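You operate a simulated robot arm through the tools that you are given. There is no shell and no other tool. Be economical: measure what you need, move in short steps, check, and stop when the job is done.

You run a simulated robot arm. Do the job below in one go: nothing can be reset, and whatever is moved stays where it is left.

Task
Mix the paint that the note names, at its speed, then switch off.
Fine: Seat the jar in the cup, swing the arm over it, set the dial, switch on and watch till the colour is even.
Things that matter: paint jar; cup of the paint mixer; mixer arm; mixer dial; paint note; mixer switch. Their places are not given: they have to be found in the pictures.

It is judged by the outcome, as a careful person would: the job done as asked, and still so three seconds after it is handed in. It fails if anything else is knocked over, pushed out of place, dropped, spilled or broken.

Robot
A 6-joint arm with a two-finger parallel gripper, fixed in place. Base frame: the origin is at the foot of the arm, x ahead of it, y to its left, z up; the work surface is at about z = 75.6. Units: cm, degrees, N and s.
With the tool pointing down near the work surface it reaches from about 26 to 68 cm from the base axis. Its first joint turns from -66.0 to 66.0 degrees. Payload 2.9 kg.
Tool frame: the origin (TCP) lies between the finger pads and is the grasp point; the fingertips stand 3 cm ahead of it; z points along the fingers, y is the line along which they close. Largest opening 11 cm; finger width 2, thickness 1; the body of the gripper, 4.8 by 11.2 cm, starts 5.5 cm behind the TCP.
Orientation is told as [roll, pitch, yaw] about the base's x, y, z axes, in that order, counted from this pose: with the fingers straight down and closing along the base's y, the tool's x points along the base's -x, its y along +y and its z along -z.

Tools
- The arm moves only by the tool move_arm. Its argument "motion" is text: rows parted by semicolons, each of 7 numbers parted by spaces: the shift along the base's x, y, z in cm, then the turn, a rotation vector about the base's x, y, z in degrees, then the closure, from 0 (fully open) to 1 (shut). In form: tx ty tz rx ry rz hand; .... A call has 1 to 8 rows; each row shifts and turns the commanded pose from where the row before left it. Each row takes 0.2 s and may step no farther than 5 cm and 8.6 degrees from the row before; otherwise, or with a gripper value out of range, the whole call is refused. A pose out of reach is approached as far as the arm can. The call stops where the force on the tool passes 40 N (or 10 N more than at its start, if that is more) or the arm is blocked; 0.2 s more then pass. The fingers move at their own pace (about 10.8 cm/s each) and stop on an object; they squeeze with about 40 N. The grip force told is the motor's: it shows also when the fingers shut on nothing. Time passes only in rows, and 0.2 s behind the last, so rows that do not move let the fingers close. It gives the time, the measured TCP pose, the force on the tool (base axes), the opening and the grip force at its end, in the units of the frame above (readings bear some noise), and new pictures: "views" is both (left out), scene, wrist or none.
- Cameras (640 x 400 px; columns grow to the right, rows downward): "scene" is fixed at [5.96, 43.99, 139.05]; the picture's right is [-0.86, -0.51, 0.00], its down [-0.27, 0.46, -0.84] and it looks along [0.43, -0.73, -0.54] (base axes); focal length 343 px, centre (320, 200). "wrist" rides on the gripper at [-3.6, 0, -5.7] in the tool frame; the picture's right is [0.00, -1.00, 0.00], its down [0.97, 0.00, -0.24] and it looks along [0.24, 0.00, 0.97] (tool axes); focal length 218 px, centre (320, 200).
- locate(camera, pixels): for up to 12 pixels [column, row] of the newest picture of that camera ("zoom" is the newest enlarged one), the place [x, y, z] in the base frame of the surface seen there, good to about 0.3 cm, but the place of the scene camera against the robot may be out by one fixed shift of up to 2.5 cm in any direction. The clock stands still meanwhile.
- close_up(camera, box): a new picture of the part [left, top, right, bottom] of that camera's present view, enlarged. The clock stands still meanwhile.
- sign_off(): hands the job in; it is judged then, once.

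Work in short steps. Measure before you move; look again where a grasp or a placing could have gone wrong, and mend it. You have 80 turns and 120 pictures in all, those below and enlarged ones among them. Open the gripper and draw the arm clear of the work before you hand the job in, unless the task says otherwise; then end with one line.

The tools are called by a JSON object that holds its "api" and its "payload". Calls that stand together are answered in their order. move_arm: Moves the arm, as the interface text tells. Its arguments: {"type":"object","properties":{"motion":{"type":"string"},"views":{"type":"string","enum":["both","scene","wrist","none"]}},"required":["motion"]} The other tools are called the same way: locate (camera, pixels) gives the place of the surface under pixels of a picture; close_up (camera, box) takes an enlarged picture of a part of a camera's view; sign_off () hands the job in.

At the start:

```text
time_s: 0.0
tcp_pos: [47.03, -10.4, 105.83]
orientation: [0.0, 0.0, 0.1]
force: [-0.8, 0.2, 0.4]
grip_width: 11.01
gripper_force: 0.0
```

scene: 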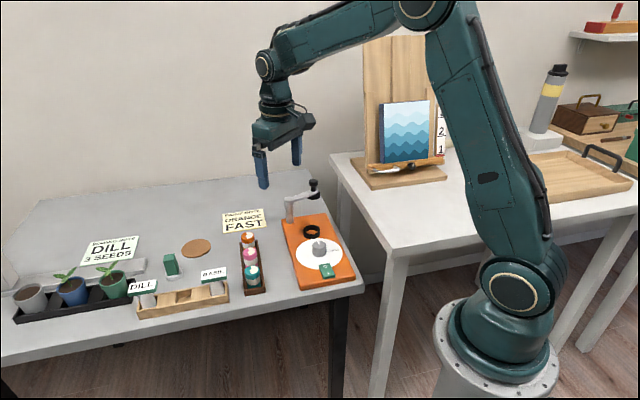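
wrist: 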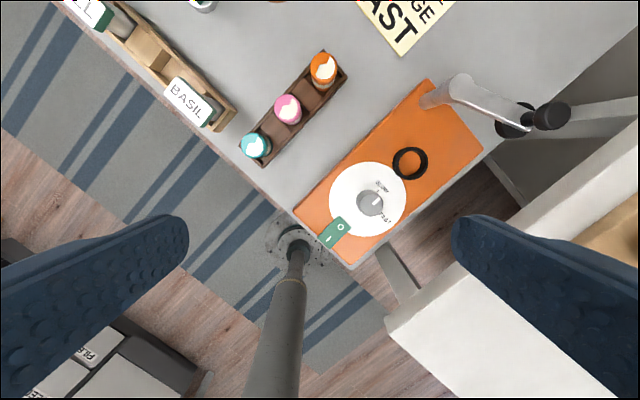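

The note seems to read "ORANGE FAST"; the mixer is the orange base with dial, cup ring, switch and swing arm. I take enlarged views to read and measure.

{"api": "close_up", "payload": {"camera": "scene", "box": [210, 170, 370, 300]}}

{"api": "close_up", "payload": {"camera": "wrist", "box": [230, 40, 590, 270]}}

{"api": "locate", "payload": {"camera": "wrist", "pixels": [[322, 68], [288, 108], [255, 146], [410, 164], [376, 201], [340, 227], [330, 239], [545, 116], [514, 121], [440, 95], [369, 235], [327, 105]]}}

```text
3.08 times, centred on (290, 235) of scene
```

zoom: 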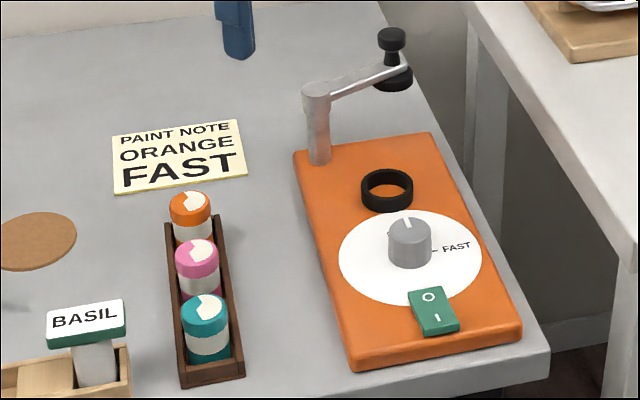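

```text
1.74 times, centred on (410, 155) of wrist
```

zoom: 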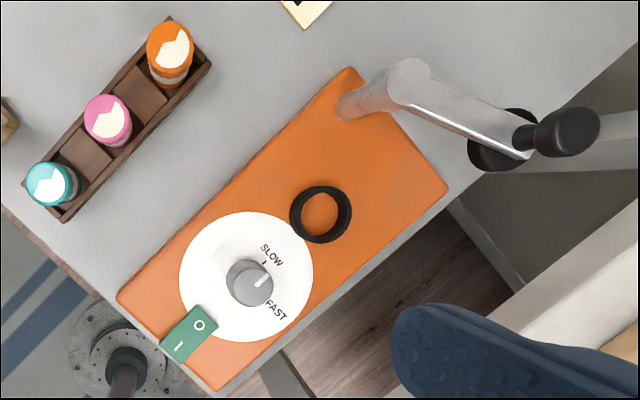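

```text
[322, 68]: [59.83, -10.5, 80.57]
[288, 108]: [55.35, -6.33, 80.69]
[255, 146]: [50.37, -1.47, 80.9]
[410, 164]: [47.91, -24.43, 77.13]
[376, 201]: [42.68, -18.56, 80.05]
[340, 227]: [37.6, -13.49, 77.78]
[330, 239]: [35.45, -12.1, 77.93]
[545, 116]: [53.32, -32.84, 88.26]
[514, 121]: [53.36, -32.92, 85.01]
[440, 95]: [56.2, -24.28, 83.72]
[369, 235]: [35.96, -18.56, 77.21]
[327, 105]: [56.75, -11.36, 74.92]
```

The note says ORANGE FAST and the orange jar is at about (59.8, -10.5). I move above it for a better look.

{"api": "move_arm", "payload": {"motion": "4 0 -2 0 0 0 0; 4 0 -2 0 0 0 0; 3 0 -2 0 0 0 0; 0 0 0 0 0 0 0"}}

{"api": "close_up", "payload": {"camera": "wrist", "box": [200, 80, 480, 280]}}

```text
time_s: 1.0
tcp_pos: [58.02, -10.45, 99.83]
orientation: [-0.1, 0.0, 0.0]
force: [0.6, -0.1, 0.9]
grip_width: 11.05
gripper_force: 0.1
```

scene: 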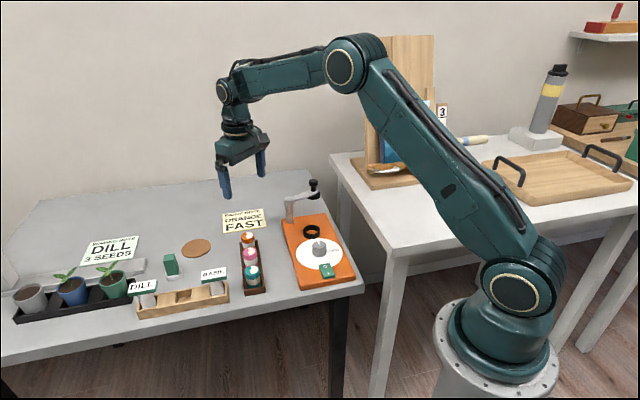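
wrist: 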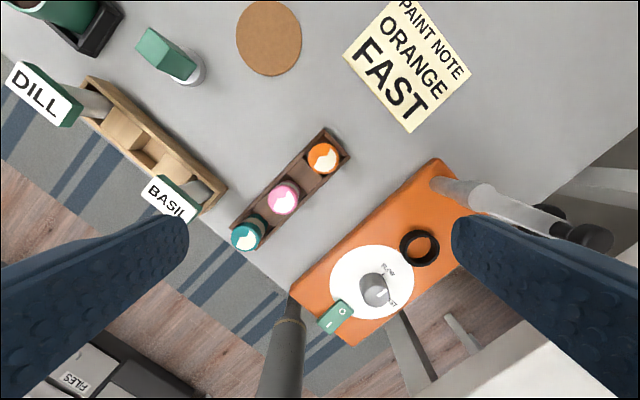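

```text
2.00 times, centred on (340, 180) of wrist
```

zoom: 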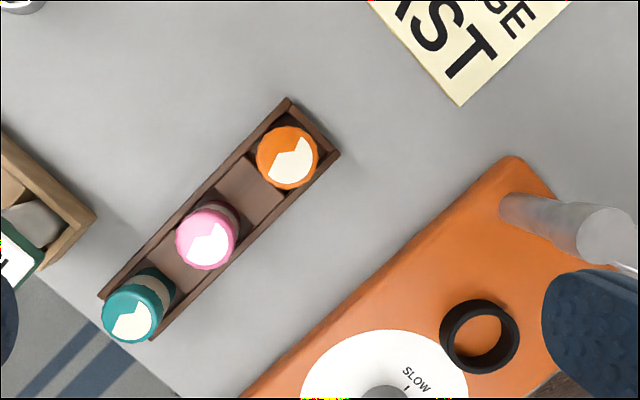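

Good view. I locate the orange jar lid, rack walls and floor, ring, post and arm head.

{"api": "locate", "payload": {"camera": "zoom", "pixels": [[287, 157], [262, 145], [312, 170], [238, 130], [337, 154], [290, 101], [247, 192], [455, 336], [504, 336], [480, 303], [480, 370], [478, 335]]}}

{"api": "locate", "payload": {"camera": "wrist", "pixels": [[323, 158], [435, 184], [502, 198], [597, 237], [550, 213], [440, 160], [420, 248], [375, 289], [340, 210]]}}

{"api": "close_up", "payload": {"camera": "scene", "box": [225, 220, 285, 300]}}

```text
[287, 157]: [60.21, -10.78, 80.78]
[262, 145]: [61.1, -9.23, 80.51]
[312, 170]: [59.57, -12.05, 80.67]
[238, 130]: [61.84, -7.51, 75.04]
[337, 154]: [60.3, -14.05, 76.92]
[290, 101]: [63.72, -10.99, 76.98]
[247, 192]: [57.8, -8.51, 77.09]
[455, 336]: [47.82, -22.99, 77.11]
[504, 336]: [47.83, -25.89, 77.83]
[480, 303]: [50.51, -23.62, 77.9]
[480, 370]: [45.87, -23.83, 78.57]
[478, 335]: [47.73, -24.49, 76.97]
```

```text
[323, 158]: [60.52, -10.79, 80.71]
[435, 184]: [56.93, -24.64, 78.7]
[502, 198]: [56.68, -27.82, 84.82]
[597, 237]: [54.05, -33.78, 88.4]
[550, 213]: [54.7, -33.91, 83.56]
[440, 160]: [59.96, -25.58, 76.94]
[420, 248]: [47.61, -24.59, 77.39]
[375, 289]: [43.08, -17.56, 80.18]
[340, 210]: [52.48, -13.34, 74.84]
```

```text
5.00 times, centred on (255, 260) of scene
```

zoom: 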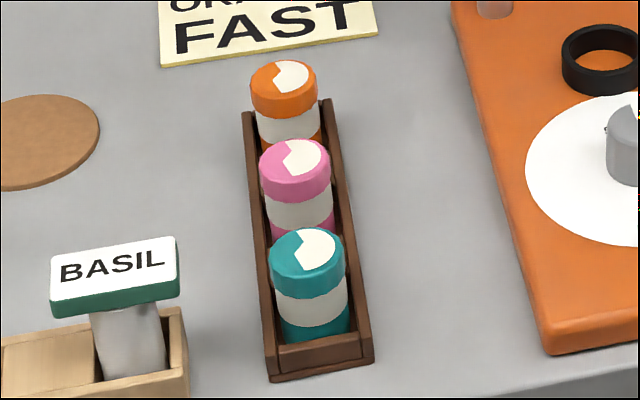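

Jar centre is about (60.3, -10.7), top 80.7, rack wall top about 77. I turn the gripper -44° so it closes across the rack, and come down partly.

{"api": "move_arm", "payload": {"motion": "0.4 0 -1.5 0 0 -7.4 0; 0.4 0 -1.5 0 0 -7.4 0; 0.4 0 -1.5 0 0 -7.4 0; 0.4 0 -1.5 0 0 -7.4 0; 0.4 -0.1 -1.5 0 0 -7.4 0; 0.3 -0.1 -1.5 0 0 -7 0; 0 0 -1 0 0 0 0.3; 0 0 0 0 0 0 0.3"}}

```text
time_s: 2.8
tcp_pos: [60.33, -10.64, 89.94]
orientation: [-0.1, 0.1, -44.0]
force: [-0.5, -0.3, -0.4]
grip_width: 7.71
gripper_force: 0.1
```

scene: 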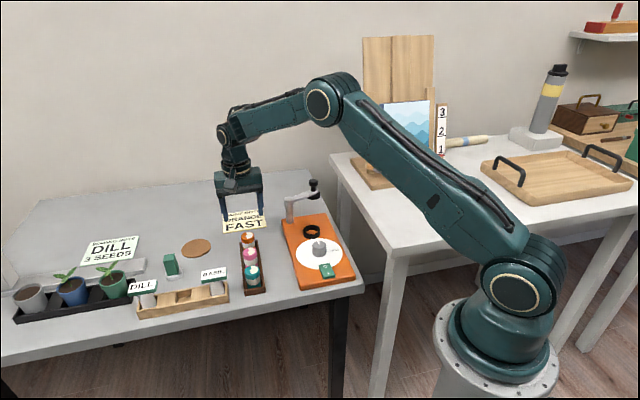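
wrist: 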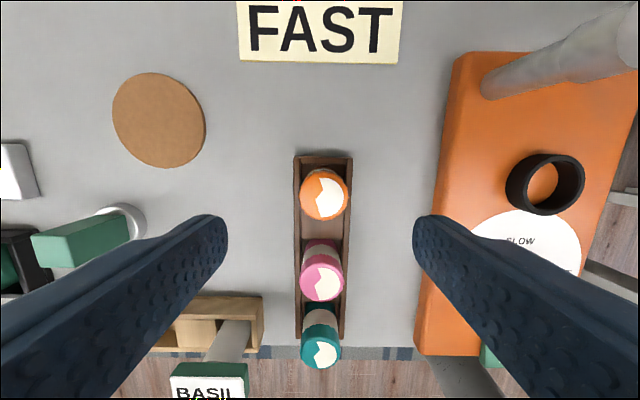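

Jar lid is at (325, 195). I check its edges against the TCP.

{"api": "locate", "payload": {"camera": "wrist", "pixels": [[325, 194], [303, 193], [345, 193], [325, 173], [325, 216], [297, 200], [350, 200], [545, 185], [510, 187], [580, 187], [545, 160], [545, 210]]}}

```text
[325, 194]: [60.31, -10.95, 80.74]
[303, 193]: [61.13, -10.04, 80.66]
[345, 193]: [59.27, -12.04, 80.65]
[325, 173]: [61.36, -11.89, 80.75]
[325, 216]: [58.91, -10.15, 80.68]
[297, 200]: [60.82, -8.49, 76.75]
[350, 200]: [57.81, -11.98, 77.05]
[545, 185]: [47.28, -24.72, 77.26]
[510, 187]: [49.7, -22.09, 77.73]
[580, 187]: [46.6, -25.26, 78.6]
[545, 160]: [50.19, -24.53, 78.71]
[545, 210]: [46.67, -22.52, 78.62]
```

Jar centre is (60.15, -11.0). I descend so the tips stay just above the rack wall (tips ~77.7), then close.

{"api": "move_arm", "payload": {"motion": "-0.15 -0.35 -3 0 0 0 0.3; 0 0 -3 0 0 0 0.3; 0 0 -2 0 0 0 0.3; 0 0 -1.2 0 0 0 0.3; 0 0 0 0 0 0 1; 0 0 0 0 0 0 1; 0 0 0 0 0 0 1"}}

```text
time_s: 4.4
tcp_pos: [60.19, -10.97, 80.63]
orientation: [0.0, -0.1, -44.0]
force: [-0.5, -0.6, 0.4]
grip_width: 3.39
gripper_force: 40.1
```

scene: 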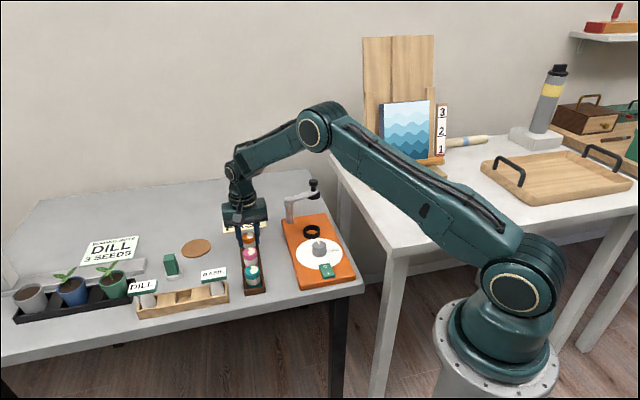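
wrist: 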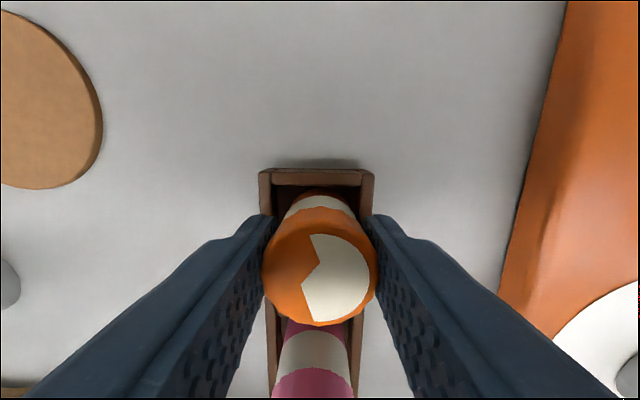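

Jar held at 3.39 cm. Lift straight up and check.

{"api": "move_arm", "payload": {"motion": "0 0 2 0 0 0 1; 0 0 3 0 0 0 1; 0 0 4 0 0 0 1; 0 0 1 0 0 0 1; 0 0 0 0 0 0 1"}}

{"api": "close_up", "payload": {"camera": "wrist", "box": [440, 20, 640, 300]}}

```text
time_s: 5.6
tcp_pos: [60.21, -10.82, 90.75]
orientation: [0.0, 0.0, -43.9]
force: [-0.3, -0.2, -1.1]
grip_width: 3.37
gripper_force: 40.2
```

scene: 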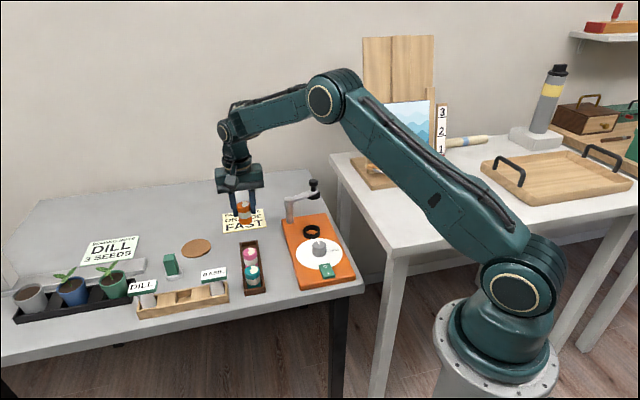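
wrist: 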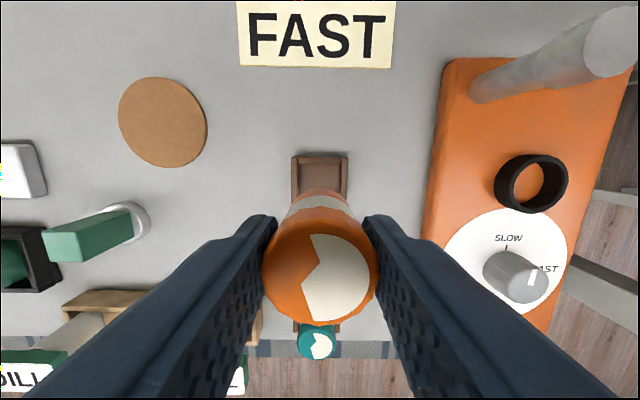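

```text
1.43 times, centred on (540, 160) of wrist
```

zoom: 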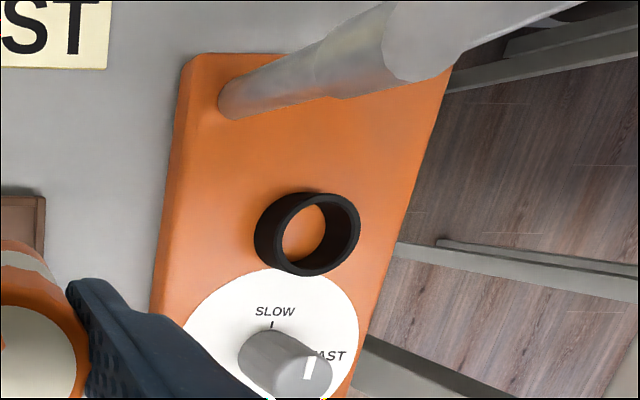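

Jar is up. I move toward the cup, stopping about 3 cm short on the dial side so the ring stays visible to the wrist camera.

{"api": "move_arm", "payload": {"motion": "-3.6 -2.9 0 0 0 0 1; -3.6 -2.9 0 0 0 0 1; -3.6 -2.9 0 0 0 0 1; -3.6 -2.8 0 0 0 0 1; 0 0 0 0 0 0 1"}}

{"api": "close_up", "payload": {"camera": "wrist", "box": [240, 60, 400, 240]}}

```text
time_s: 6.8
tcp_pos: [45.77, -22.22, 90.53]
orientation: [0.0, 0.1, -43.9]
force: [0.4, -0.1, -1.3]
grip_width: 3.39
gripper_force: 39.8
```

scene: 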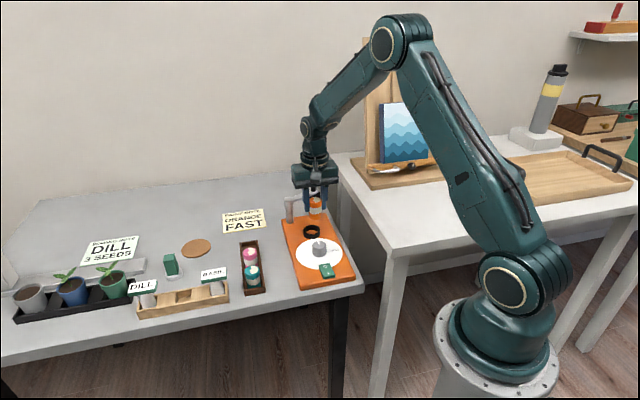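
wrist: 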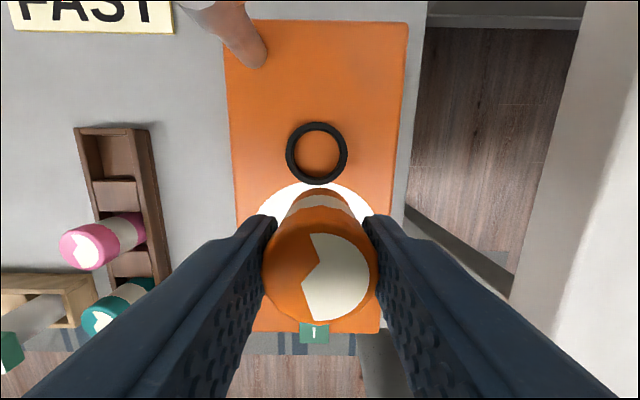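

```text
2.22 times, centred on (320, 150) of wrist
```

zoom: 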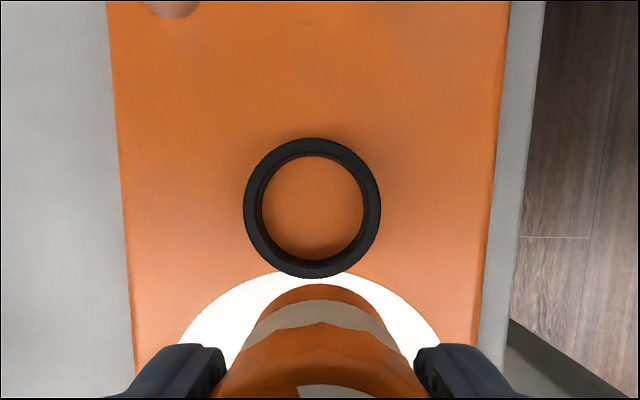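

I locate rim points and the jar's lid.

{"api": "locate", "payload": {"camera": "zoom", "pixels": [[253, 208], [371, 208], [312, 147], [312, 268], [270, 165], [354, 250], [270, 250], [354, 165], [312, 208]]}}

{"api": "locate", "payload": {"camera": "wrist", "pixels": [[320, 270], [268, 270], [372, 270], [320, 235], [320, 310], [320, 193], [240, 50]]}}

```text
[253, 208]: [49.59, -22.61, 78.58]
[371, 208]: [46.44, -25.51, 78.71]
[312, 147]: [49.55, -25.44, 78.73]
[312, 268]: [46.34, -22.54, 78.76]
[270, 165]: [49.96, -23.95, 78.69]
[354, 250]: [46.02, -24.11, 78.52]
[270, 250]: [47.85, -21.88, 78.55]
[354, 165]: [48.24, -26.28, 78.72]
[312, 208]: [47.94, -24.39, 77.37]
```

```text
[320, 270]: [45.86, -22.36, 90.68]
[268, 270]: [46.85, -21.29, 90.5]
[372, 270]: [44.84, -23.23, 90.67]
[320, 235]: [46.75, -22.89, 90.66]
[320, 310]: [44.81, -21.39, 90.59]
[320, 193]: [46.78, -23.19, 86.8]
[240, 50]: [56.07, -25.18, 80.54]
```

Ring centre is (48.0, -24.04), with the jar centred on the TCP. I move over it and lower to just above the rim.

{"api": "move_arm", "payload": {"motion": "2.23 -1.82 0 0 0 0 1; 0 0 -3 0 0 0 1; 0 0 -2 0 0 0 1; 0 0 -0.8 0 0 0 1; 0 0 0 0 0 0 1"}}

{"api": "close_up", "payload": {"camera": "scene", "box": [270, 170, 360, 290]}}

{"api": "close_up", "payload": {"camera": "wrist", "box": [240, 140, 400, 240]}}

```text
time_s: 8.0
tcp_pos: [48.04, -24.22, 84.96]
orientation: [0.0, 0.0, -44.1]
force: [0.3, -0.4, -0.7]
grip_width: 3.37
gripper_force: 40.1
```

scene: 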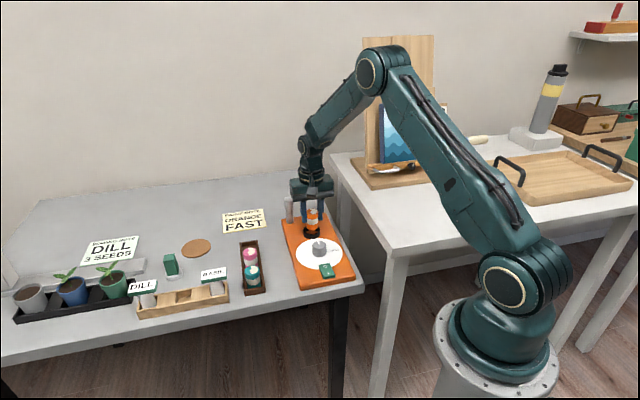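
wrist: 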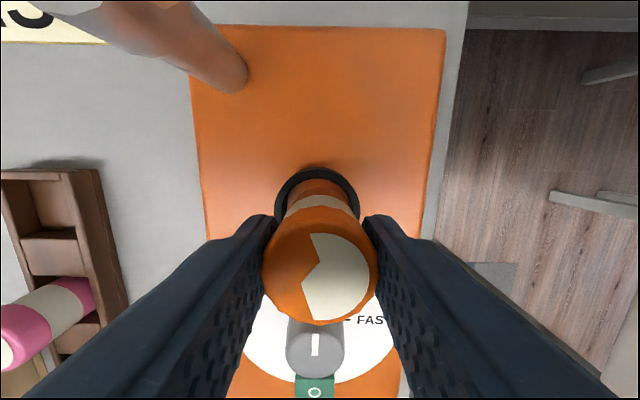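

```text
3.33 times, centred on (315, 230) of scene
```

zoom: 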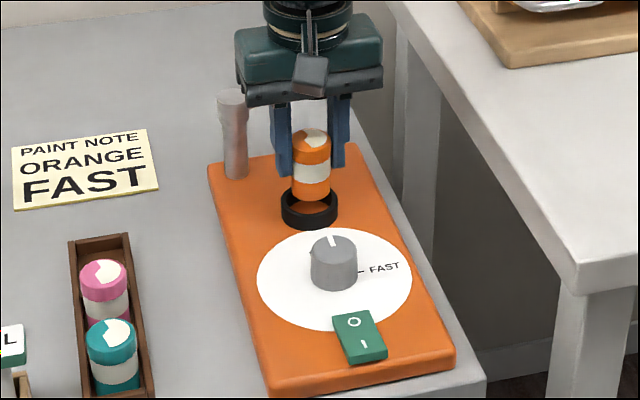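

```text
4.00 times, centred on (320, 190) of wrist
```

zoom: 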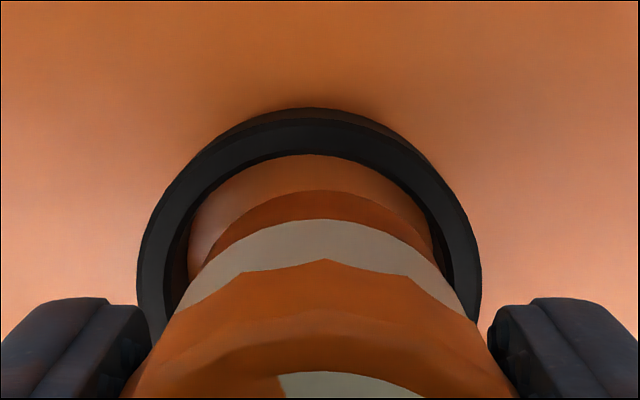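

The ring centre is ~3 px left of the jar axis (≈0.16 cm); I correct and lower slowly until it seats.

{"api": "move_arm", "payload": {"motion": "0.1 0.12 0 0 0 0 1; 0 0 -0.8 0 0 0 1; 0 0 -0.7 0 0 0 1; 0 0 -0.5 0 0 0 1; 0 0 -0.4 0 0 0 1; 0 0 0 0 0 0 1", "views": "wrist"}}

{"api": "close_up", "payload": {"camera": "scene", "box": [285, 190, 345, 250]}}

```text
time_s: 9.4
tcp_pos: [48.22, -24.15, 82.51]
orientation: [0.0, 0.0, -44.1]
force: [0.5, -0.1, -1.1]
grip_width: 3.37
gripper_force: 40.2
```

wrist: 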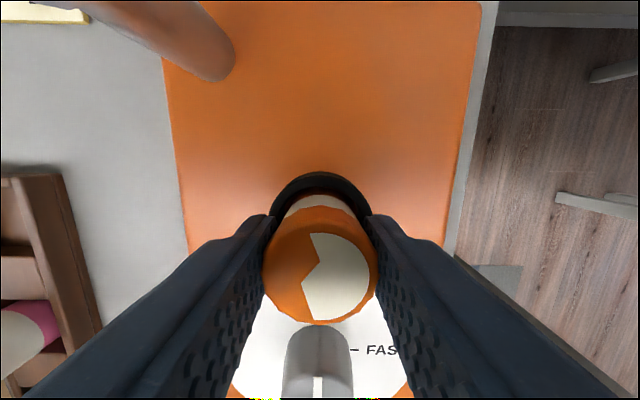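

```text
6.67 times, centred on (315, 220) of scene
```

zoom: 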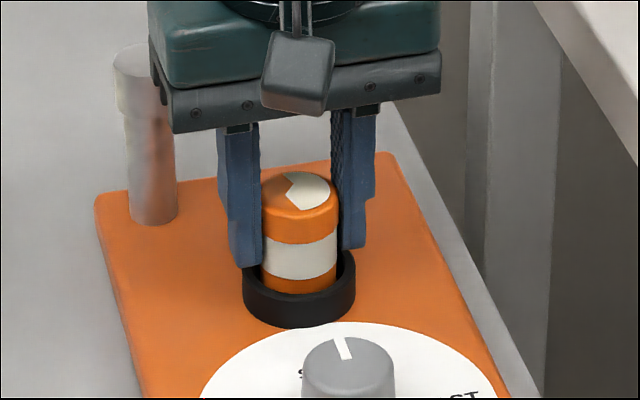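

The jar is inside the ring with no contact yet. Lower a bit more, watching force.

{"api": "move_arm", "payload": {"motion": "0 0 -0.2 0 0 0 1; 0 0 -0.15 0 0 0 1; 0 0 0 0 0 0 1", "views": "none"}}

```text
time_s: 10.2
tcp_pos: [48.17, -24.05, 82.16]
orientation: [0.0, -0.1, -44.0]
force: [-6.1, 2.6, 20.5]
grip_width: 3.38
gripper_force: 39.8
```

Contact at z 82.16 (20 N) – seated on the bottom. Release and rise.

{"api": "move_arm", "payload": {"motion": "0 0 0 0 0 0 0.5; 0 0 0 0 0 0 0.5; 0 0 2 0 0 0 0.5; 0 0 4 0 0 0 0.5; 0 0 4 0 0 0 0.5; -2 2 3 0 0 0 0.5; 0 0 0 0 0 0 0.5"}}

{"api": "close_up", "payload": {"camera": "scene", "box": [275, 170, 355, 290]}}

{"api": "close_up", "payload": {"camera": "wrist", "box": [200, 0, 440, 320]}}

```text
time_s: 11.8
tcp_pos: [46.11, -22.14, 95.04]
orientation: [0.0, 0.0, -44.1]
force: [-0.2, -0.3, -0.8]
grip_width: 5.5
gripper_force: 0.0
```

scene: 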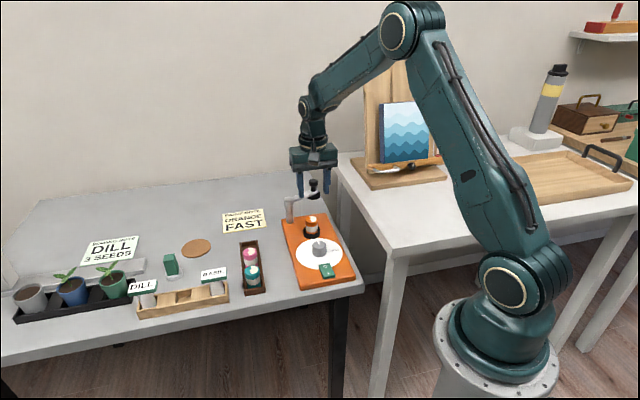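
wrist: 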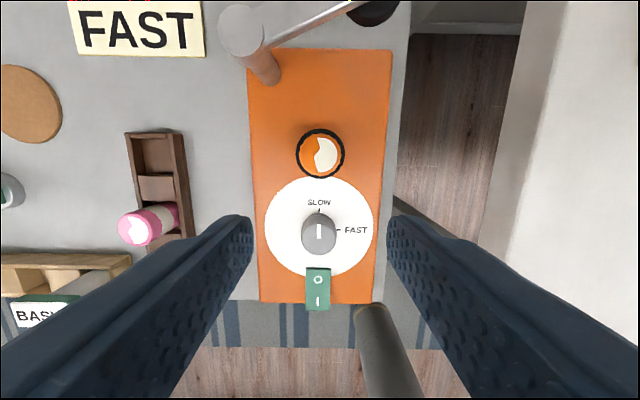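

```text
3.33 times, centred on (315, 230) of scene
```

zoom: 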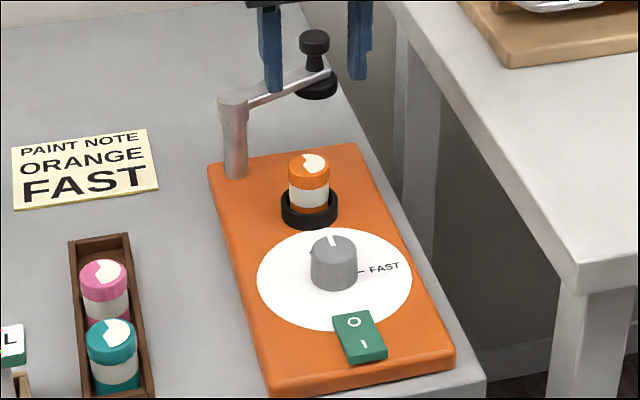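

```text
1.25 times, centred on (320, 160) of wrist
```

zoom: 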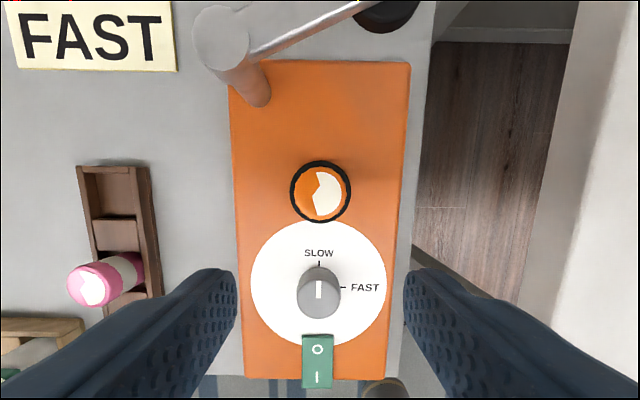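

Jar sits upright in the cup; the dial points at SLOW, FAST is 90° clockwise. Now I move to view the mixer arm head.

{"api": "move_arm", "payload": {"motion": "2.5 -3 0.5 0 0 0 0.5; 2.5 -3 0.5 0 0 0 0.5; 0 0 0 0 0 0 0.5"}}

{"api": "close_up", "payload": {"camera": "wrist", "box": [200, 0, 460, 250]}}

{"api": "close_up", "payload": {"camera": "scene", "box": [270, 165, 350, 215]}}

```text
time_s: 12.6
tcp_pos: [51.1, -28.09, 96.01]
orientation: [0.0, 0.0, -44.0]
force: [0.0, 0.2, 0.3]
grip_width: 5.51
gripper_force: 0.0
```

scene: 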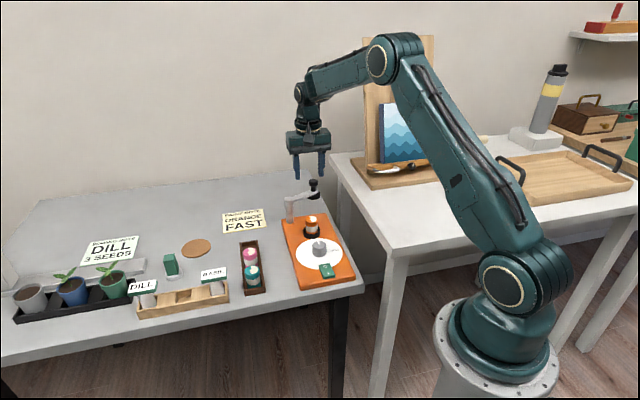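
wrist: 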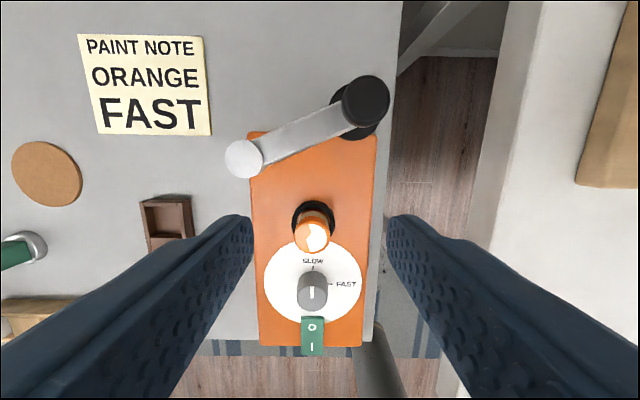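

```text
1.60 times, centred on (330, 125) of wrist
```

zoom: 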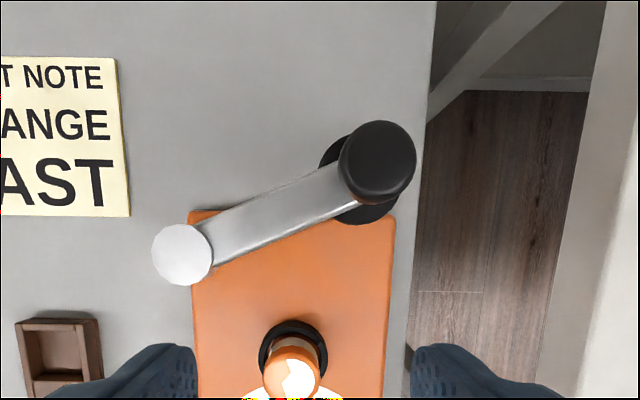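

```text
8.00 times, centred on (310, 190) of scene
```

zoom: 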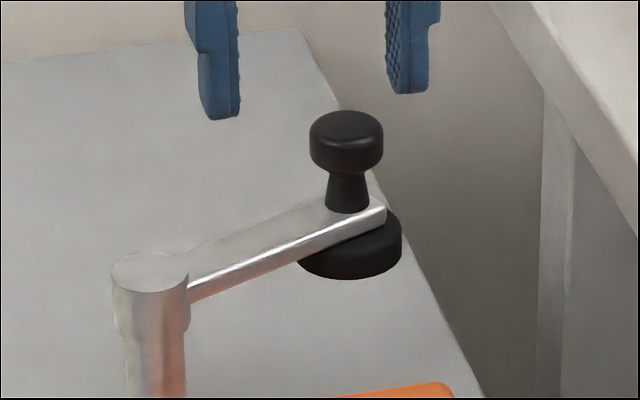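

{"api": "locate", "payload": {"camera": "wrist", "pixels": [[244, 159], [230, 159], [258, 159], [366, 101], [345, 101], [387, 101], [366, 80], [366, 122], [310, 130], [365, 135], [313, 234], [312, 282]]}}

{"api": "locate", "payload": {"camera": "scene", "pixels": [[313, 181], [313, 190], [313, 198], [290, 199], [305, 195]]}}

```text
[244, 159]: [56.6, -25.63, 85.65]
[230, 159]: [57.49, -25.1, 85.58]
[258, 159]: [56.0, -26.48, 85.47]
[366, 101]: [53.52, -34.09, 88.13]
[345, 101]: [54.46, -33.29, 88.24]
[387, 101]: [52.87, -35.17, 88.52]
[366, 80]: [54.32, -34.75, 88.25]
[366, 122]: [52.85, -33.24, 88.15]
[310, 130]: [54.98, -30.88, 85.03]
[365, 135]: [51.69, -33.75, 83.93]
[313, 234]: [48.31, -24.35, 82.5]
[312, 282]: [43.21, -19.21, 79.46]
```

```text
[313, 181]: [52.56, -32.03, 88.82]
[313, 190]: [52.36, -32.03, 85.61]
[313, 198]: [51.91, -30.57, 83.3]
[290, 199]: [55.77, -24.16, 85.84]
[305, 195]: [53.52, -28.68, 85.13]
```

Post axis ≈ (56.7, -25.7), head knob ≈ (53.6, -34.2) with cap top 88.3; cup at (48.15, -24.1), so an -80° swing. I turn the gripper so it closes along the arm's tangent (yaw ≈ 68) above the knob.

{"api": "move_arm", "payload": {"motion": "0.3 -0.8 0 0 0 8 0.5; 0.3 -0.8 0 0 0 8 0.5; 0.3 -0.8 0 0 0 8 0.5; 0.3 -0.8 0 0 0 8 0.5; 0.3 -0.8 0 0 0 8 0.5; 0.3 -0.8 0 0 0 8 0.5; 0.3 -0.7 0 0 0 8 0.5; 0.4 -0.6 0 0 0 8 0.5", "views": "none"}}

{"api": "move_arm", "payload": {"motion": "0 0 0 0 0 8 0.5; 0 0 0 0 0 8 0.5; 0 0 0 0 0 8 0.5; 0 0 0 0 0 8 0.5; 0 0 0 0 0 8 0.5; 0 0 -2 0 0 8 0.5; 0 0 0 0 0 0 0.5"}}

```text
time_s: 14.4
tcp_pos: [53.62, -34.19, 96.06]
orientation: [0.1, 0.0, 20.2]
force: [-0.3, -0.2, 0.1]
grip_width: 5.51
gripper_force: 0.0
```

```text
time_s: 16.0
tcp_pos: [53.55, -34.26, 94.12]
orientation: [0.0, 0.0, 68.1]
force: [-0.9, 1.6, -0.6]
grip_width: 5.49
gripper_force: 0.1
```

scene: 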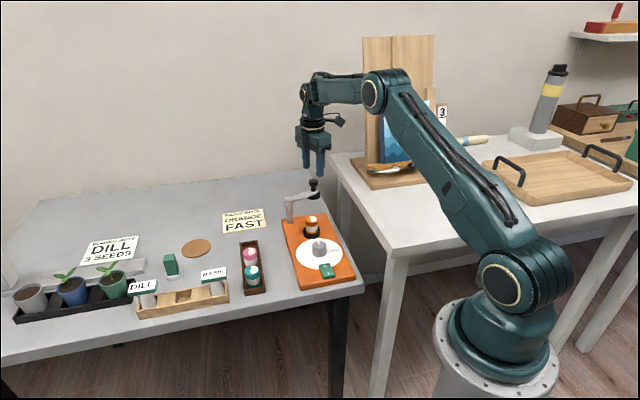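
wrist: 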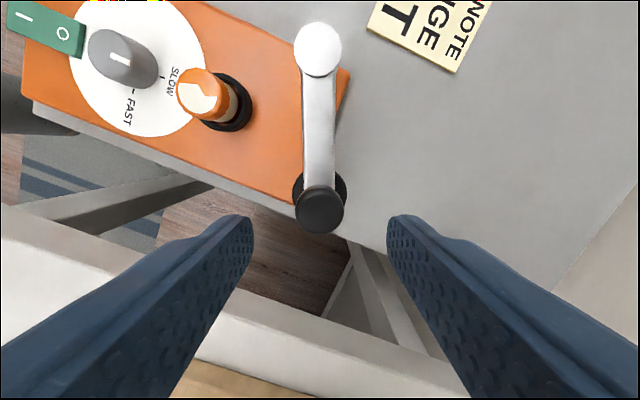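

The arm bar lines up vertically in view, knob at (320, 209). I re-measure it from here.

{"api": "locate", "payload": {"camera": "wrist", "pixels": [[320, 209], [298, 209], [341, 209], [320, 190], [320, 230], [317, 48], [299, 48], [336, 48], [317, 28], [317, 68], [318, 130], [297, 190]]}}

```text
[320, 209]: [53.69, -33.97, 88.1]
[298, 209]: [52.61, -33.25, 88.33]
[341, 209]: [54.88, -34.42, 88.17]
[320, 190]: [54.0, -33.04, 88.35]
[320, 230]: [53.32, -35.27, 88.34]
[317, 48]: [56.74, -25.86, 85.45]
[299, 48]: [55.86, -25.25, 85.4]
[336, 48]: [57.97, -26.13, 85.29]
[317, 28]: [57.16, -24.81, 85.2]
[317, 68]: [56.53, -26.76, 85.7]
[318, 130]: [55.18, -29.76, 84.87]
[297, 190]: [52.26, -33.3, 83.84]
```

Knob (53.7, -34.0), post (56.85, -25.8), radius 8.83 – matches the cup distance (8.86). Lower over the knob cap (tips at 86.2) and close.

{"api": "move_arm", "payload": {"motion": "0.15 0.25 -2.5 0 0 0 0.5; 0 0 -2.4 0 0 0 0.5; 0 0 0 0 0 0 0.8; 0 0 0 0 0 0 0.9; 0 0 0 0 0 0 0.9"}}

{"api": "close_up", "payload": {"camera": "scene", "box": [270, 150, 350, 210]}}

```text
time_s: 17.2
tcp_pos: [53.78, -33.84, 89.35]
orientation: [-0.1, 0.0, 68.0]
force: [1.8, 1.2, -2.8]
grip_width: 2.73
gripper_force: 44.9
```

scene: 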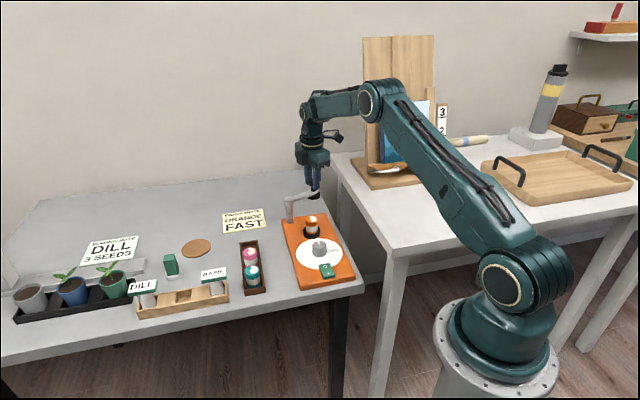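
wrist: 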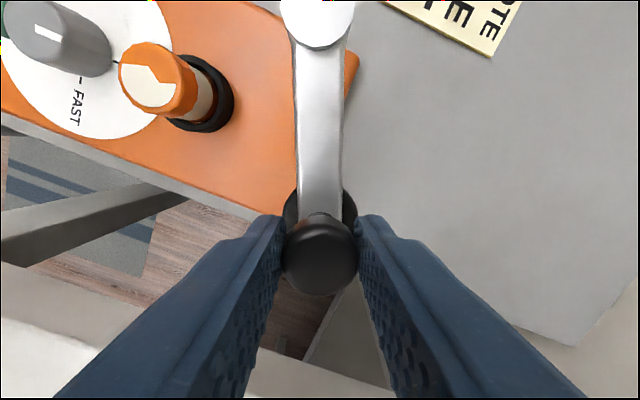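

```text
6.67 times, centred on (310, 180) of scene
```

zoom: 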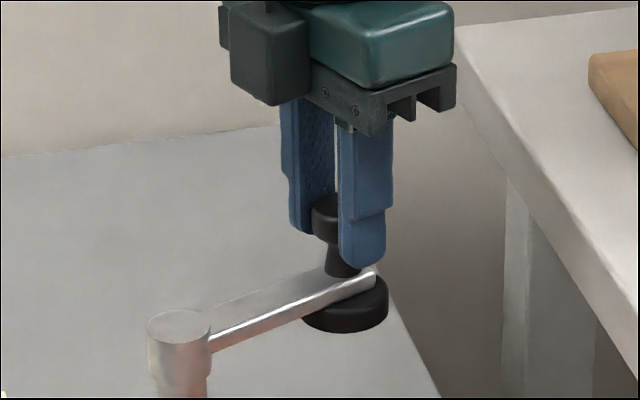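

Knob gripped (2.73 cm). I swing the first half of the arc, 8° per row about the post.

{"api": "move_arm", "payload": {"motion": "-1.12 0.52 0 0 0 -8 0.9; -1.03 0.67 0 0 0 -8 0.9; -0.93 0.81 0 0 0 -8 0.9; -0.81 0.92 0 0 0 -8 0.9; -0.68 1.04 0 0 0 -8 0.9; 0 0 0 0 0 0 0.9"}}

```text
time_s: 18.6
tcp_pos: [49.19, -30.05, 89.31]
orientation: [-0.1, -0.2, 27.9]
force: [13.4, 3.7, 3.7]
grip_width: 2.74
gripper_force: 45.6
```

scene: 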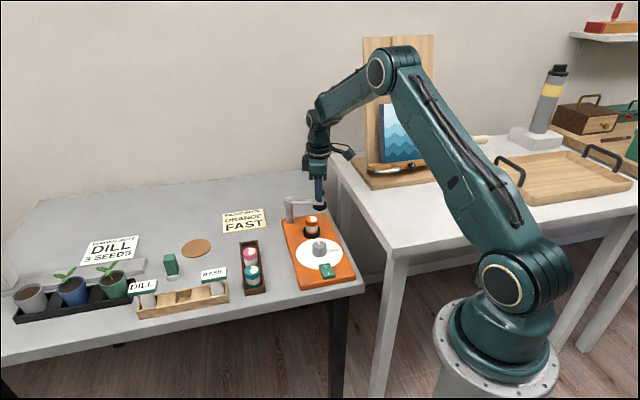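
wrist: 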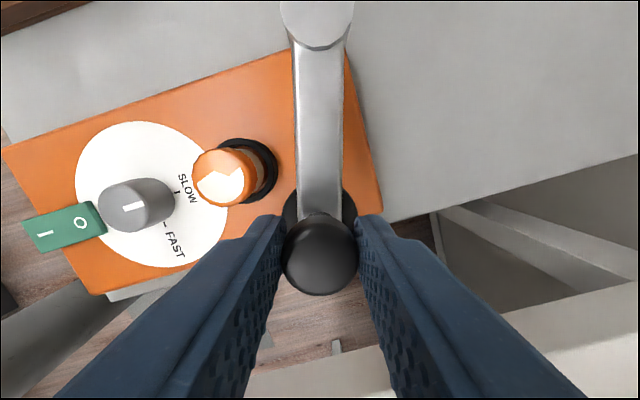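

The arm follows. Before passing over the jar I check the clearance between the head disc and the jar lid.

{"api": "move_arm", "payload": {"motion": "-0.42 1.16 0 0 0 -8 0.9; -0.36 1.18 0 0 0 -8 0.9; 0 0 0 0 0 0 0.9", "views": "none"}}

{"api": "close_up", "payload": {"camera": "scene", "box": [275, 170, 355, 250]}}

```text
time_s: 19.4
tcp_pos: [48.51, -27.69, 89.33]
orientation: [0.0, 0.0, 11.8]
force: [9.5, -3.4, 6.9]
grip_width: 2.73
gripper_force: 45.0
```

```text
5.00 times, centred on (315, 210) of scene
```

zoom: 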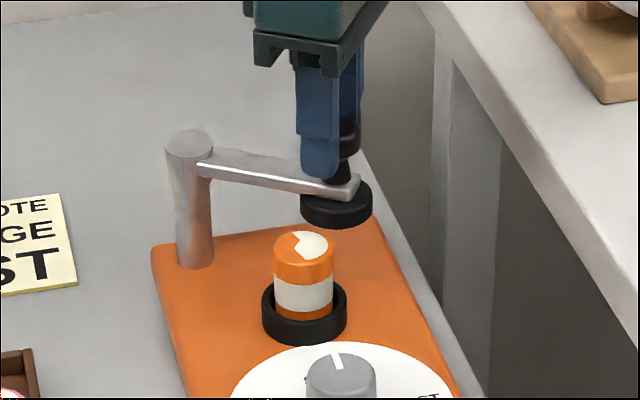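

Disc looks about a few mm above lid level. I continue in small rows, watching the force.

{"api": "move_arm", "payload": {"motion": "-0.09 1.22 0 0 0 -8 0.9; -0.03 1.23 0 0 0 -8 0.9; 0 0 0 0 0 0 0.9", "views": "wrist"}}

{"api": "close_up", "payload": {"camera": "scene", "box": [275, 170, 355, 250]}}

```text
time_s: 20.2
tcp_pos: [48.24, -25.26, 89.32]
orientation: [-0.1, -0.1, -4.3]
force: [-6.0, -4.1, 20.6]
grip_width: 2.73
gripper_force: 45.1
```

wrist: 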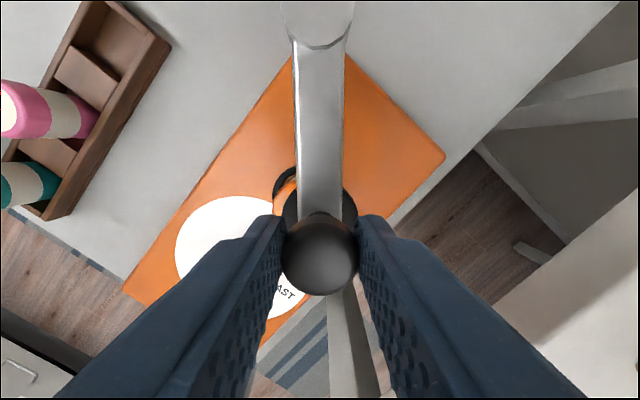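

```text
5.00 times, centred on (315, 210) of scene
```

zoom: 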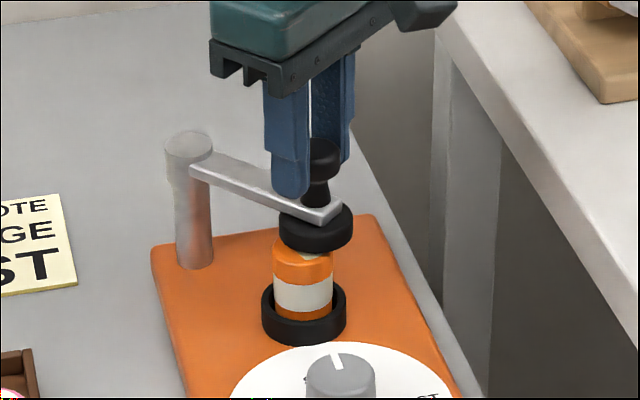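

Vertical force rose to 20 N; I relieve by 0.15 cm upward and look at whether the disc touches the lid.

{"api": "move_arm", "payload": {"motion": "0 0 0.15 0 0 0 0.9; 0 0 0 0 0 0 0.9", "views": "none"}}

{"api": "close_up", "payload": {"camera": "scene", "box": [300, 200, 330, 240]}}

```text
time_s: 20.8
tcp_pos: [48.3, -25.18, 89.33]
orientation: [0.0, 0.1, -4.2]
force: [-7.8, -8.2, 16.3]
grip_width: 2.72
gripper_force: 44.8
```

```text
10.00 times, centred on (315, 220) of scene
```

zoom: 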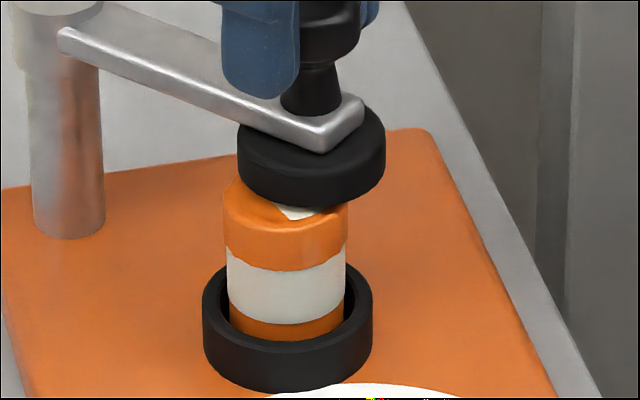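

The lateral/vertical loads come from small grip offsets (I'm ~0.25 cm inside the arc). I finish the last ~7° while correcting outward and up a little.

{"api": "move_arm", "payload": {"motion": "-0.1 0.36 0.15 0 0 -2.3 0.9; -0.05 0.37 0.1 0 0 -2.3 0.9; 0 0.37 0 0 0 -2.4 0.9; 0 0 0 0 0 0 0.9"}}

{"api": "close_up", "payload": {"camera": "scene", "box": [290, 190, 340, 250]}}

```text
time_s: 21.7
tcp_pos: [48.22, -24.09, 89.25]
orientation: [0.0, -0.3, -10.8]
force: [5.6, -4.9, -7.0]
grip_width: 2.72
gripper_force: 45.9
stopped in row 4: the force on the tool passed its limit (the readings are from after the stop); the commanded pose is now the measured one
```

scene: 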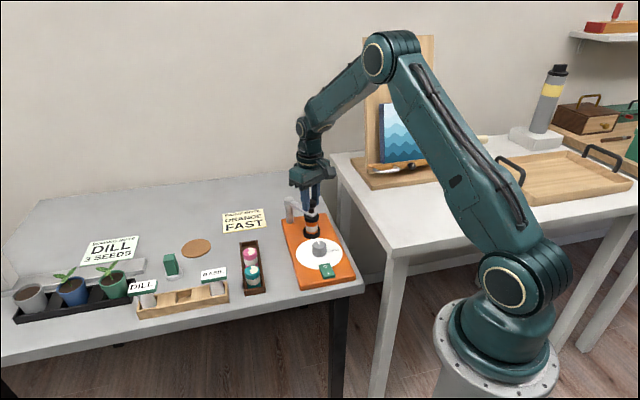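
wrist: 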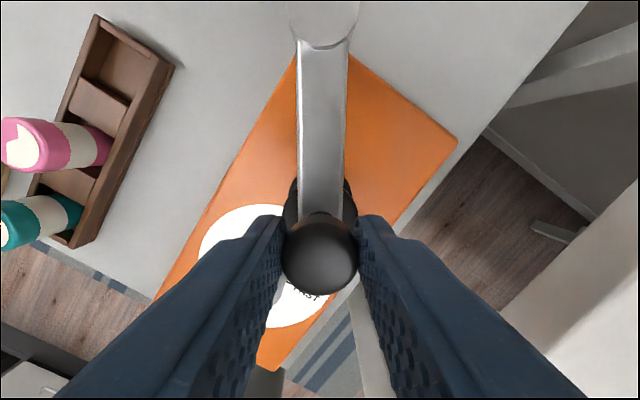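

```text
6.67 times, centred on (315, 220) of scene
```

zoom: 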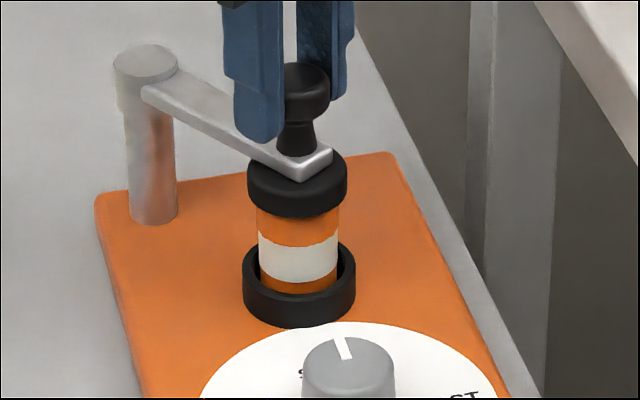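

The disc is centred over the jar and the motion met a stop there. Release the knob and rise straight up, then look.

{"api": "move_arm", "payload": {"motion": "0 0 0 0 0 0 0.5; 0 0 0 0 0 0 0.5; 0 0 3 0 0 0 0.5; 0 0 4 0 0 0 0.5; -2.5 2.5 2 0 0 -6 0.5; -2 2 0 0 0 -6 0.5; 0 0 0 0 0 0 0.5"}}

{"api": "close_up", "payload": {"camera": "wrist", "box": [200, 40, 440, 300]}}

{"api": "close_up", "payload": {"camera": "scene", "box": [280, 190, 350, 290]}}

```text
time_s: 23.3
tcp_pos: [43.44, -19.43, 98.3]
orientation: [0.0, -0.2, -22.8]
force: [-0.3, -0.2, 0.2]
grip_width: 5.49
gripper_force: 0.1
```

scene: 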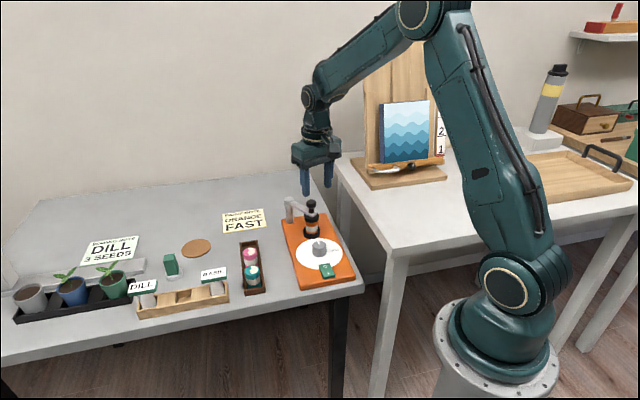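
wrist: 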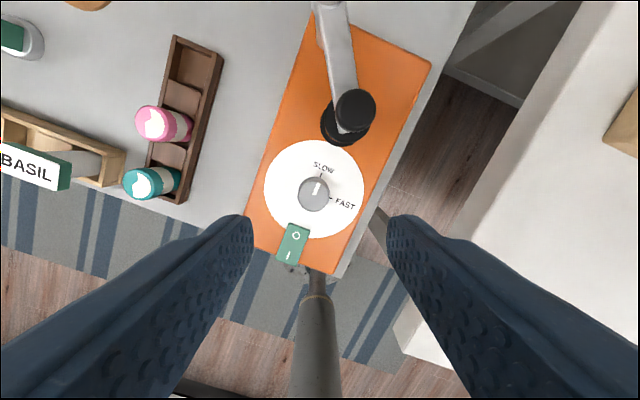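

```text
1.54 times, centred on (320, 170) of wrist
```

zoom: 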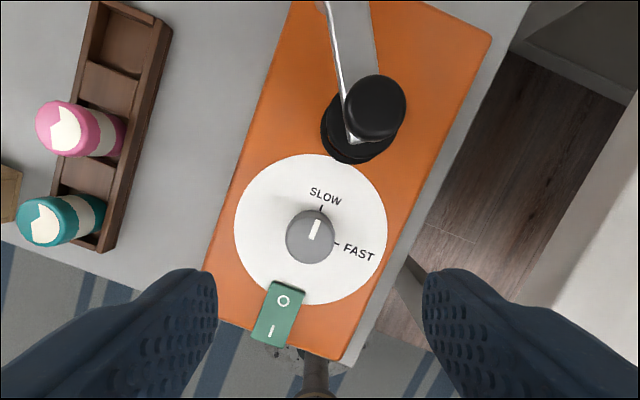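

```text
4.00 times, centred on (315, 240) of scene
```

zoom: 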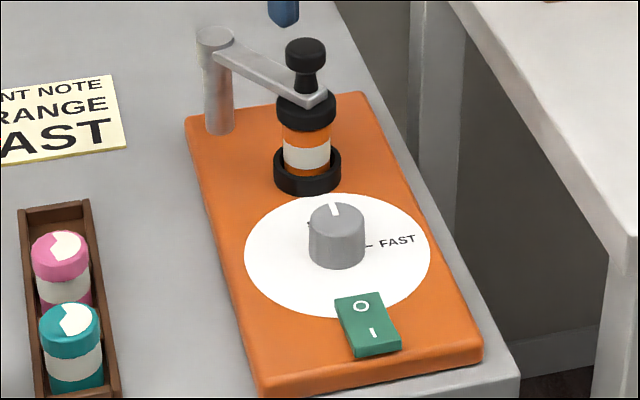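

Arm is over the jar. Next is the dial; the gripper body must clear the head knob (~7.4 cm away), so I check what protrudes from the gripper.

{"api": "close_up", "payload": {"camera": "scene", "box": [270, 100, 370, 200]}}

{"api": "locate", "payload": {"camera": "wrist", "pixels": [[313, 195], [298, 195], [328, 195], [313, 180], [313, 209], [355, 110], [344, 125], [295, 237], [288, 254], [293, 245], [338, 200], [317, 188]]}}

```text
4.00 times, centred on (320, 150) of scene
```

zoom: 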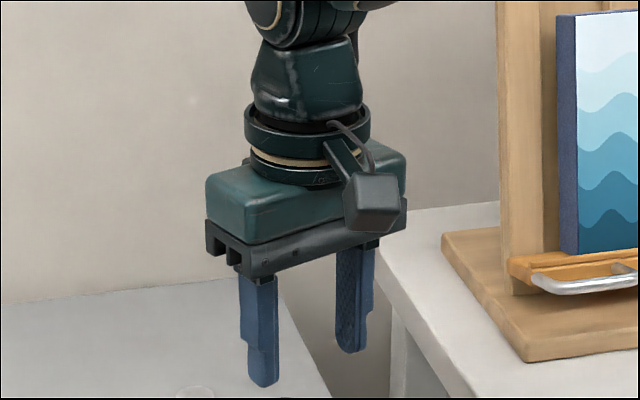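

```text
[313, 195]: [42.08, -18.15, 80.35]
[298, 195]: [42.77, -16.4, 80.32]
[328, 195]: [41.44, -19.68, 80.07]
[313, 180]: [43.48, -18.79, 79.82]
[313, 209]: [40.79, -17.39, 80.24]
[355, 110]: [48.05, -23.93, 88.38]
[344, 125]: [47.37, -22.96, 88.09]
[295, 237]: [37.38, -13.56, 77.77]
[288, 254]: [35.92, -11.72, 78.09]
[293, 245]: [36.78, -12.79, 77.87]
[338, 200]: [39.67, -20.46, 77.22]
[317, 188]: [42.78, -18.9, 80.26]
```

{"api": "locate", "payload": {"camera": "zoom", "pixels": [[368, 195], [372, 225], [395, 210], [350, 225], [300, 255], [345, 150], [215, 235], [265, 370], [350, 340]]}}

```text
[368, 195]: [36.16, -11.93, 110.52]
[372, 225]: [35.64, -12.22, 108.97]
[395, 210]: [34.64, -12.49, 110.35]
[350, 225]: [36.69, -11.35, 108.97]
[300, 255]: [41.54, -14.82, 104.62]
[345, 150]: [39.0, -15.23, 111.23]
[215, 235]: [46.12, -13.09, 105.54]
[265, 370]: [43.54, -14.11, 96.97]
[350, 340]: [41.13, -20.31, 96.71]
```

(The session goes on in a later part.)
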